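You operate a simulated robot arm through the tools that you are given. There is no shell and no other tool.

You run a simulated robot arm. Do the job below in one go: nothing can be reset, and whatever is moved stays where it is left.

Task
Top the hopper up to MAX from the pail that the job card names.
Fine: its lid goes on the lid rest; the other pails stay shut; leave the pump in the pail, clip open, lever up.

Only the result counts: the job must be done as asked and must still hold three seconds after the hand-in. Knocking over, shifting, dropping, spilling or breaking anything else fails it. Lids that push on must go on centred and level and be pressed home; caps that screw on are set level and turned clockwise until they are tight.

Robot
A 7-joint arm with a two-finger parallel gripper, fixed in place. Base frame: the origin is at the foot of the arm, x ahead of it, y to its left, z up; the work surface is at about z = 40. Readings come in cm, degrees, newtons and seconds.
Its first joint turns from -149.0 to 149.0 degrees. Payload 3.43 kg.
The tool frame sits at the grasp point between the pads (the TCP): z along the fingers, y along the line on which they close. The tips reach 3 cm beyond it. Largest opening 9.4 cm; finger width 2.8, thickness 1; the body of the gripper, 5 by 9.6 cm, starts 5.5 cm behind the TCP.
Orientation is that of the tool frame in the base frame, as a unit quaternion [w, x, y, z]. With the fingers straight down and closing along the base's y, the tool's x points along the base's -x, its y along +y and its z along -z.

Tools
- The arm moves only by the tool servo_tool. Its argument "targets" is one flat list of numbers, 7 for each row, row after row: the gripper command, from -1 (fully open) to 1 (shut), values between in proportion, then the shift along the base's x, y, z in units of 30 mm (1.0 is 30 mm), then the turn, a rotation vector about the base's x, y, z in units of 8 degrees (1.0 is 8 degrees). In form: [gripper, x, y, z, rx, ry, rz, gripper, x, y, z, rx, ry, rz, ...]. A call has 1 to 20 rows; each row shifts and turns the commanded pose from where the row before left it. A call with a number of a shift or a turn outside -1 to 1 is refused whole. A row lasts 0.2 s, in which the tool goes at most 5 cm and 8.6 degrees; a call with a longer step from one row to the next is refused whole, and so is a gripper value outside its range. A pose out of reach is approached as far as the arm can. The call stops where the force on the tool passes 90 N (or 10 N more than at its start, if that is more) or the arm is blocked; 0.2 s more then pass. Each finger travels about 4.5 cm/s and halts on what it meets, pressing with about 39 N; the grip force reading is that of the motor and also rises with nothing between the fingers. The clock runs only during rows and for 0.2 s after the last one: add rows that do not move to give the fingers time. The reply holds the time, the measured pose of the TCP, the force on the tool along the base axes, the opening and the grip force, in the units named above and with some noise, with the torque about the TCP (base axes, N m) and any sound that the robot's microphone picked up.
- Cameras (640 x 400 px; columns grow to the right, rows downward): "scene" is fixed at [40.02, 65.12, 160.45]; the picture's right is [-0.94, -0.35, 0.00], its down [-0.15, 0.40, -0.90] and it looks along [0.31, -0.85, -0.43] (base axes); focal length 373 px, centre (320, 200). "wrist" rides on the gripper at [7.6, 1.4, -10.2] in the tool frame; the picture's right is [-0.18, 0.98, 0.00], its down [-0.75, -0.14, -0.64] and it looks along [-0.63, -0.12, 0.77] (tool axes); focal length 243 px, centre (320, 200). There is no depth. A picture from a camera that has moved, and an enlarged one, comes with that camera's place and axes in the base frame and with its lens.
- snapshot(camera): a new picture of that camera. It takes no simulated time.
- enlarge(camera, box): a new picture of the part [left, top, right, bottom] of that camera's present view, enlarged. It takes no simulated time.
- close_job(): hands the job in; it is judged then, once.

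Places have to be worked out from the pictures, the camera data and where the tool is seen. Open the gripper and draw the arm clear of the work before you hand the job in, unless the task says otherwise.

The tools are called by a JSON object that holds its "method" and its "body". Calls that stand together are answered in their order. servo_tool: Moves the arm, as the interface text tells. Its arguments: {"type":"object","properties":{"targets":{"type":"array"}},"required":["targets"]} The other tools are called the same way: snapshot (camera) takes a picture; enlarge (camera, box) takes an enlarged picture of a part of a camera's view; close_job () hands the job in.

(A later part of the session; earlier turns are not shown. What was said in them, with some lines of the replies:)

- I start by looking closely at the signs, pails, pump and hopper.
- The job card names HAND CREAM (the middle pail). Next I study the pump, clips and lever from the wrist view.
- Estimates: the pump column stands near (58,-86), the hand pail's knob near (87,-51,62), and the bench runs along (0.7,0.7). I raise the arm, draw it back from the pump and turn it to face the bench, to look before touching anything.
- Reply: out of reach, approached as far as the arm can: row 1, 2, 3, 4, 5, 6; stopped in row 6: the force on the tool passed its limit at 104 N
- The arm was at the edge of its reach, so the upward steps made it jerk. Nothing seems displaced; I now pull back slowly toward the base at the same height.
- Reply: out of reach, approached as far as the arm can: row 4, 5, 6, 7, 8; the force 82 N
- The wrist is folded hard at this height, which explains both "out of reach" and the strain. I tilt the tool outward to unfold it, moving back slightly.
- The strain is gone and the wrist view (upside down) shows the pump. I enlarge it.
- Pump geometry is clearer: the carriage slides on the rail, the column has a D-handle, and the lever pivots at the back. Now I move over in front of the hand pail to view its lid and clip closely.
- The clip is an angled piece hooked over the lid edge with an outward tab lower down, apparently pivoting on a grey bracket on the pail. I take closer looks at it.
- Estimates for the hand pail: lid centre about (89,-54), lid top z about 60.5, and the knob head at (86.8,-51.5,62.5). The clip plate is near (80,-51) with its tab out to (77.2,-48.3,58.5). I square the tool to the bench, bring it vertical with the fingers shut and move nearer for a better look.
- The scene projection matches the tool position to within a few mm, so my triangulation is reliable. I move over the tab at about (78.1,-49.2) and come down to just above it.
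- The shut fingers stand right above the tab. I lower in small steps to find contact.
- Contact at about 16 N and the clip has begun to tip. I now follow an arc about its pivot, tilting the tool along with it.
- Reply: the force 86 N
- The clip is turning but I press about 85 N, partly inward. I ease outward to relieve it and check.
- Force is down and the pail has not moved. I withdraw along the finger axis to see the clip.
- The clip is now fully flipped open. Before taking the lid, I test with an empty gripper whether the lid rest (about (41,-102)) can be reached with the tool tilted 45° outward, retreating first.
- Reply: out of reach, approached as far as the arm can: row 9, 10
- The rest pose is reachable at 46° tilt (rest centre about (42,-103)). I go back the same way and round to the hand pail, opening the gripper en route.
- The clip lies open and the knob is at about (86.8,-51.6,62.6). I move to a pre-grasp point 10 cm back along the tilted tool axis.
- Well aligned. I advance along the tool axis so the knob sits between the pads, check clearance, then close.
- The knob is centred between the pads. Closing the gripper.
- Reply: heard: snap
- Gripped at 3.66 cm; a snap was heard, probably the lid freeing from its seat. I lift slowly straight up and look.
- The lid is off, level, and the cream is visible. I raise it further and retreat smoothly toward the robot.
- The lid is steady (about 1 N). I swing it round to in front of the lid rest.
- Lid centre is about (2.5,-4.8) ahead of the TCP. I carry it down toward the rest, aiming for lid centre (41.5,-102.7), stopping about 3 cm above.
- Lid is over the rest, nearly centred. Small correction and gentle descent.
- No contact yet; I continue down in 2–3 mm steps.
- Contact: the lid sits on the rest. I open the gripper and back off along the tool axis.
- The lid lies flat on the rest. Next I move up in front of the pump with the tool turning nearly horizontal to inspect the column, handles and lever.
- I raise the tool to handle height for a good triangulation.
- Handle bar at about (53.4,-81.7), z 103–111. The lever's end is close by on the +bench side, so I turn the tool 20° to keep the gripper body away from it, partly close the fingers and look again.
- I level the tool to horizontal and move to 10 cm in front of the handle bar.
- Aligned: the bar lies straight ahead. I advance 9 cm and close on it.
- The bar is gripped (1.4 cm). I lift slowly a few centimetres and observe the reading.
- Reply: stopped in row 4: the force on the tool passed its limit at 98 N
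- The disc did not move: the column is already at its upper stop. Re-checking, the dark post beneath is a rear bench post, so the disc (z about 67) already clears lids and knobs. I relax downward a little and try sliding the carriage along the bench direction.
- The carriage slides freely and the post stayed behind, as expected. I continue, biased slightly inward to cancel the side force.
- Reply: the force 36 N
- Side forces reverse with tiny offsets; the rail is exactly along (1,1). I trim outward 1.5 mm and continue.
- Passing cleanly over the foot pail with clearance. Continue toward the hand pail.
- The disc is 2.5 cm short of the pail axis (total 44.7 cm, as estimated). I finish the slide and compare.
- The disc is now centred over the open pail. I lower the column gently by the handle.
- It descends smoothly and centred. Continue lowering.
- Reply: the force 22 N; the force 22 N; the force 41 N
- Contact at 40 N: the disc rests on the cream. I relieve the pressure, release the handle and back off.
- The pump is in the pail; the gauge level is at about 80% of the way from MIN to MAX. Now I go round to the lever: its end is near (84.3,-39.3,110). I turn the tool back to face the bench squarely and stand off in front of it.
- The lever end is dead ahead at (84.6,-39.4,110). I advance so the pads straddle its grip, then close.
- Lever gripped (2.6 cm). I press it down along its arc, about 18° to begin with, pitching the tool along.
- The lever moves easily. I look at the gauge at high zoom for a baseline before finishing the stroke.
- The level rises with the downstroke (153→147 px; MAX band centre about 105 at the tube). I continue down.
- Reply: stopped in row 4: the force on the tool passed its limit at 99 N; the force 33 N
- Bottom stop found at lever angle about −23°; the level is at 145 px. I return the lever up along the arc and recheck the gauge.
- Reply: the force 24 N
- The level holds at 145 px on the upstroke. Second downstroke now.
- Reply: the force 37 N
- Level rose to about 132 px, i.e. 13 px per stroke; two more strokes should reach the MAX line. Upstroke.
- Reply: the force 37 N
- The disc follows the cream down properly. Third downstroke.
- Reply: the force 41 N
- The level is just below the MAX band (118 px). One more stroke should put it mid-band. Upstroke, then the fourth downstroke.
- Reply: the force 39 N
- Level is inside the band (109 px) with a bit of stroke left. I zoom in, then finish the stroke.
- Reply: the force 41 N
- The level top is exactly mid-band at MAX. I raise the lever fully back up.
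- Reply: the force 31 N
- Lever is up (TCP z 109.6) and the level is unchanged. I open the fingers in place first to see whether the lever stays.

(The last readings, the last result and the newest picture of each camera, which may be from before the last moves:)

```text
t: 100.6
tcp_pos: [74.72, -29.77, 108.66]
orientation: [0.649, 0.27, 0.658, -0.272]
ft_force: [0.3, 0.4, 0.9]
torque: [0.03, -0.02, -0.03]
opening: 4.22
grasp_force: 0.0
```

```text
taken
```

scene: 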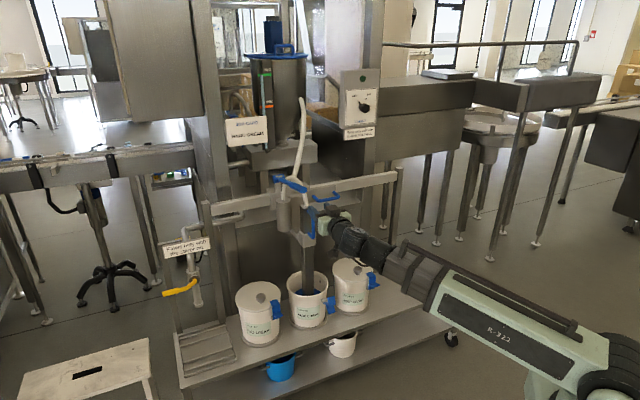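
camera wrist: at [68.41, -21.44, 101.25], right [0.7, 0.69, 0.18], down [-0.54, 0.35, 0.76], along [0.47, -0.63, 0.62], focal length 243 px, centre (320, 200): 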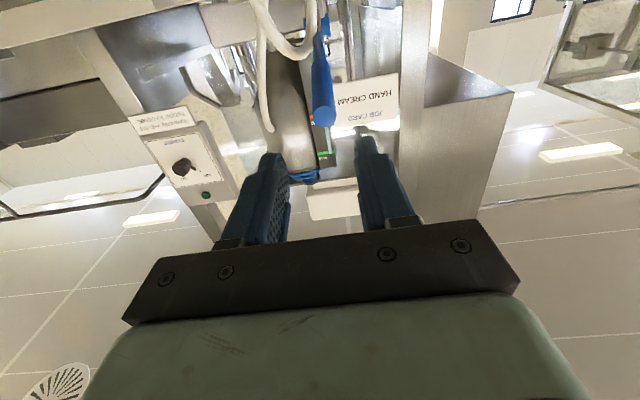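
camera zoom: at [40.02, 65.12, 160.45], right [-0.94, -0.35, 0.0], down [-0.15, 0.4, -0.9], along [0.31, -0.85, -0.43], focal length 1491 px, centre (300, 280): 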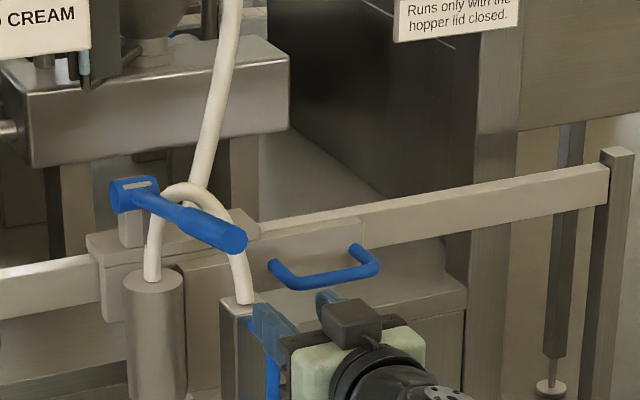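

The lever stays up. I open the gripper, draw the arm further clear, and check everything once more.

{"method": "servo_tool", "body": {"targets": [-1, -0.6, 0.5, -0.3, 0, 0, 0, -1, -0.6, 0.5, -0.3, 0, 0, 0, -1, -0.6, 0.5, -0.3, 0, 0, 0, -1, -0.6, 0.5, -0.3, 0, 0, 0, -1, 0, 0, 0, 0, 0, 0, -1, 0, 0, 0, 0, 0, 0, -1, 0, 0, 0, 0, 0, 0, -1, 0, 0, 0, 0, 0, 0]}}

{"method": "enlarge", "body": {"camera": "scene", "box": [230, 140, 390, 330]}}

{"method": "enlarge", "body": {"camera": "scene", "box": [260, 66, 280, 86]}}

{"method": "enlarge", "body": {"camera": "scene", "box": [270, 240, 350, 330]}}

{"method": "snapshot", "body": {"camera": "scene"}}

```text
t: 102.4
tcp_pos: [68.55, -24.02, 105.22]
orientation: [0.648, 0.27, 0.658, -0.272]
ft_force: [-0.2, -0.1, -0.6]
torque: [0.02, -0.03, -0.01]
opening: 9.39
grasp_force: 0.1
out of reach, approached as far as the arm can: row 4
```

```text
2.11 times, centred on (310, 235) of scene
camera zoom: at [40.02, 65.12, 160.45], right [-0.94, -0.35, 0.0], down [-0.15, 0.4, -0.9], along [0.31, -0.85, -0.43], focal length 785 px, centre (341, 126)
```

zoom: 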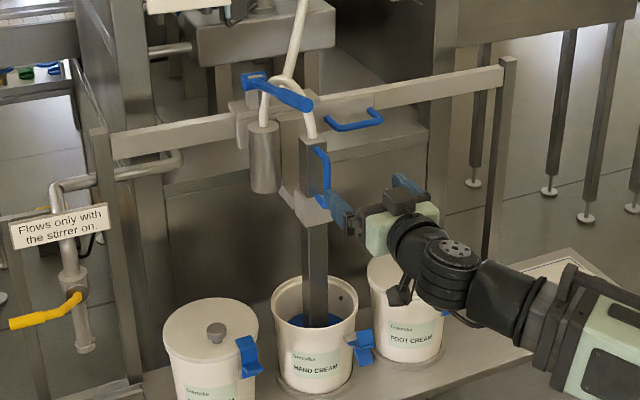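

```text
16.00 times, centred on (270, 76) of scene
camera zoom: at [40.02, 65.12, 160.45], right [-0.94, -0.35, 0.0], down [-0.15, 0.4, -0.9], along [0.31, -0.85, -0.43], focal length 5964 px, centre (1120, 2184)
```

zoom: 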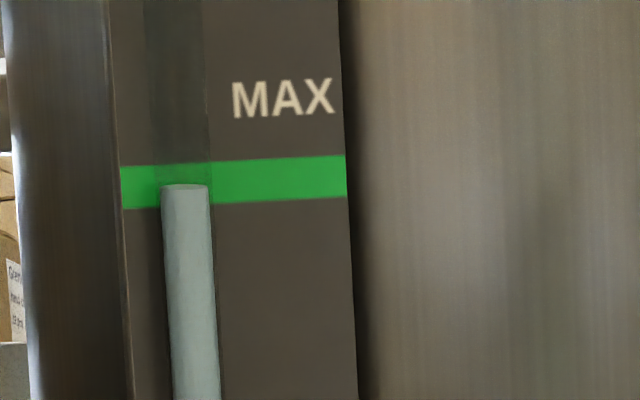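

```text
4.44 times, centred on (310, 285) of scene
camera zoom: at [40.02, 65.12, 160.45], right [-0.94, -0.35, 0.0], down [-0.15, 0.4, -0.9], along [0.31, -0.85, -0.43], focal length 1657 px, centre (364, -178)
```

zoom: 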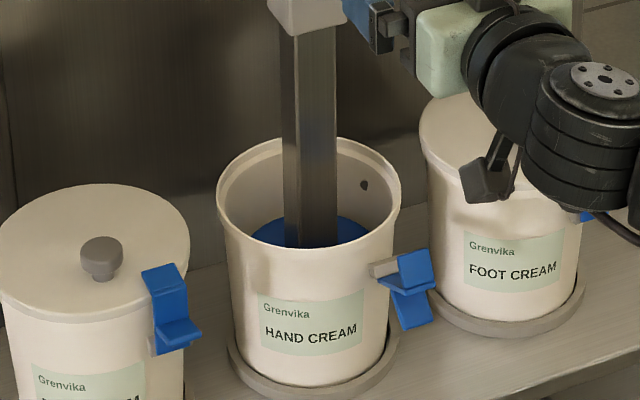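

```text
taken
```

scene: 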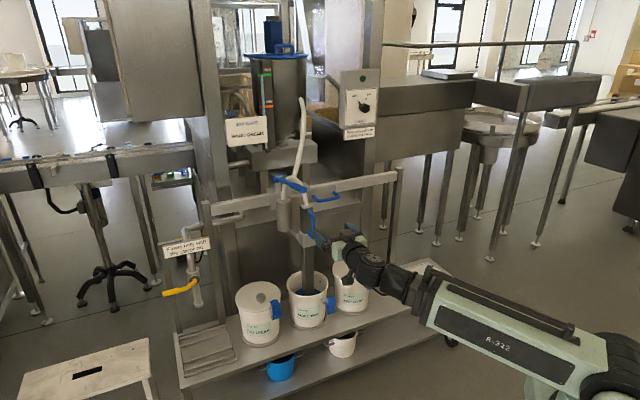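

Everything stands as required. I swing the arm a little further away to be well clear.

{"method": "servo_tool", "body": {"targets": [-1, 0.1, 0.8, 0, 0, 0, 0, -1, 0.1, 0.8, 0, 0, 0, 0, -1, 0.1, 0.8, 0, 0, 0, 0, -1, 0.1, 0.8, 0, 0, 0, 0, -1, 0.1, 0.8, 0, 0, 0, 0, -1, 0, 0, 0, 0, 0, 0, -1, 0, 0, 0, 0, 0, 0]}}

{"method": "snapshot", "body": {"camera": "scene"}}

{"method": "enlarge", "body": {"camera": "scene", "box": [340, 230, 480, 320]}}

```text
t: 104.0
tcp_pos: [70.23, -12.04, 105.13]
orientation: [0.648, 0.269, 0.659, -0.271]
ft_force: [-0.6, -0.2, -0.7]
torque: [0.02, 0.0, 0.03]
opening: 9.39
grasp_force: 0.1
```

```text
taken
```

scene: 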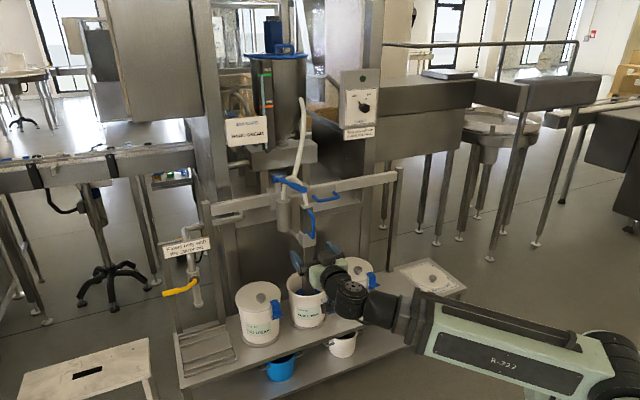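

```text
4.44 times, centred on (410, 275) of scene
camera zoom: at [40.02, 65.12, 160.45], right [-0.94, -0.35, 0.0], down [-0.15, 0.4, -0.9], along [0.31, -0.85, -0.43], focal length 1657 px, centre (-80, -133)
```

zoom: 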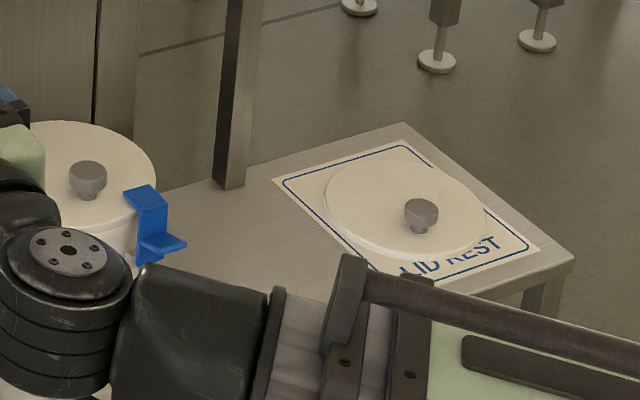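

The hopper is at MAX, the lid is on the rest, and the other pails are shut. The pump is in the hand pail with its clip open and the lever up. The arm is clear with the gripper open, so I hand the job in.

{"method": "close_job", "body": {}}

```text
The job is handed in.
```

The hopper is topped up to MAX from the HAND CREAM pail, and the job is handed in. I don't have the result of the judging.

- **Level:** four full lever strokes brought the gauge to the middle of the green MAX band. It still read the same after I let go of the lever.
- **Lid:** the hand cream lid lies flat on the lid rest, fully on the card.
- **Other pails:** DAY CREAM and FOOT CREAM stayed shut and clipped.
- **Pump:** it is in the hand cream pail, with the disc resting on the cream, the pail's clip open and the lever up.
- **Arm:** the gripper is open and drawn well clear of the pump and pails.

The arm stopped on its force limit three times, at 98 to 104 N:
- early on, near the top of its reach
- when I tried to lift the pump, which was already at its upper stop
- at the bottom of the first lever stroke

I saw nothing shifted or damaged afterwards. I also heard a snap as I gripped the lid knob; the lid then lifted off cleanly.
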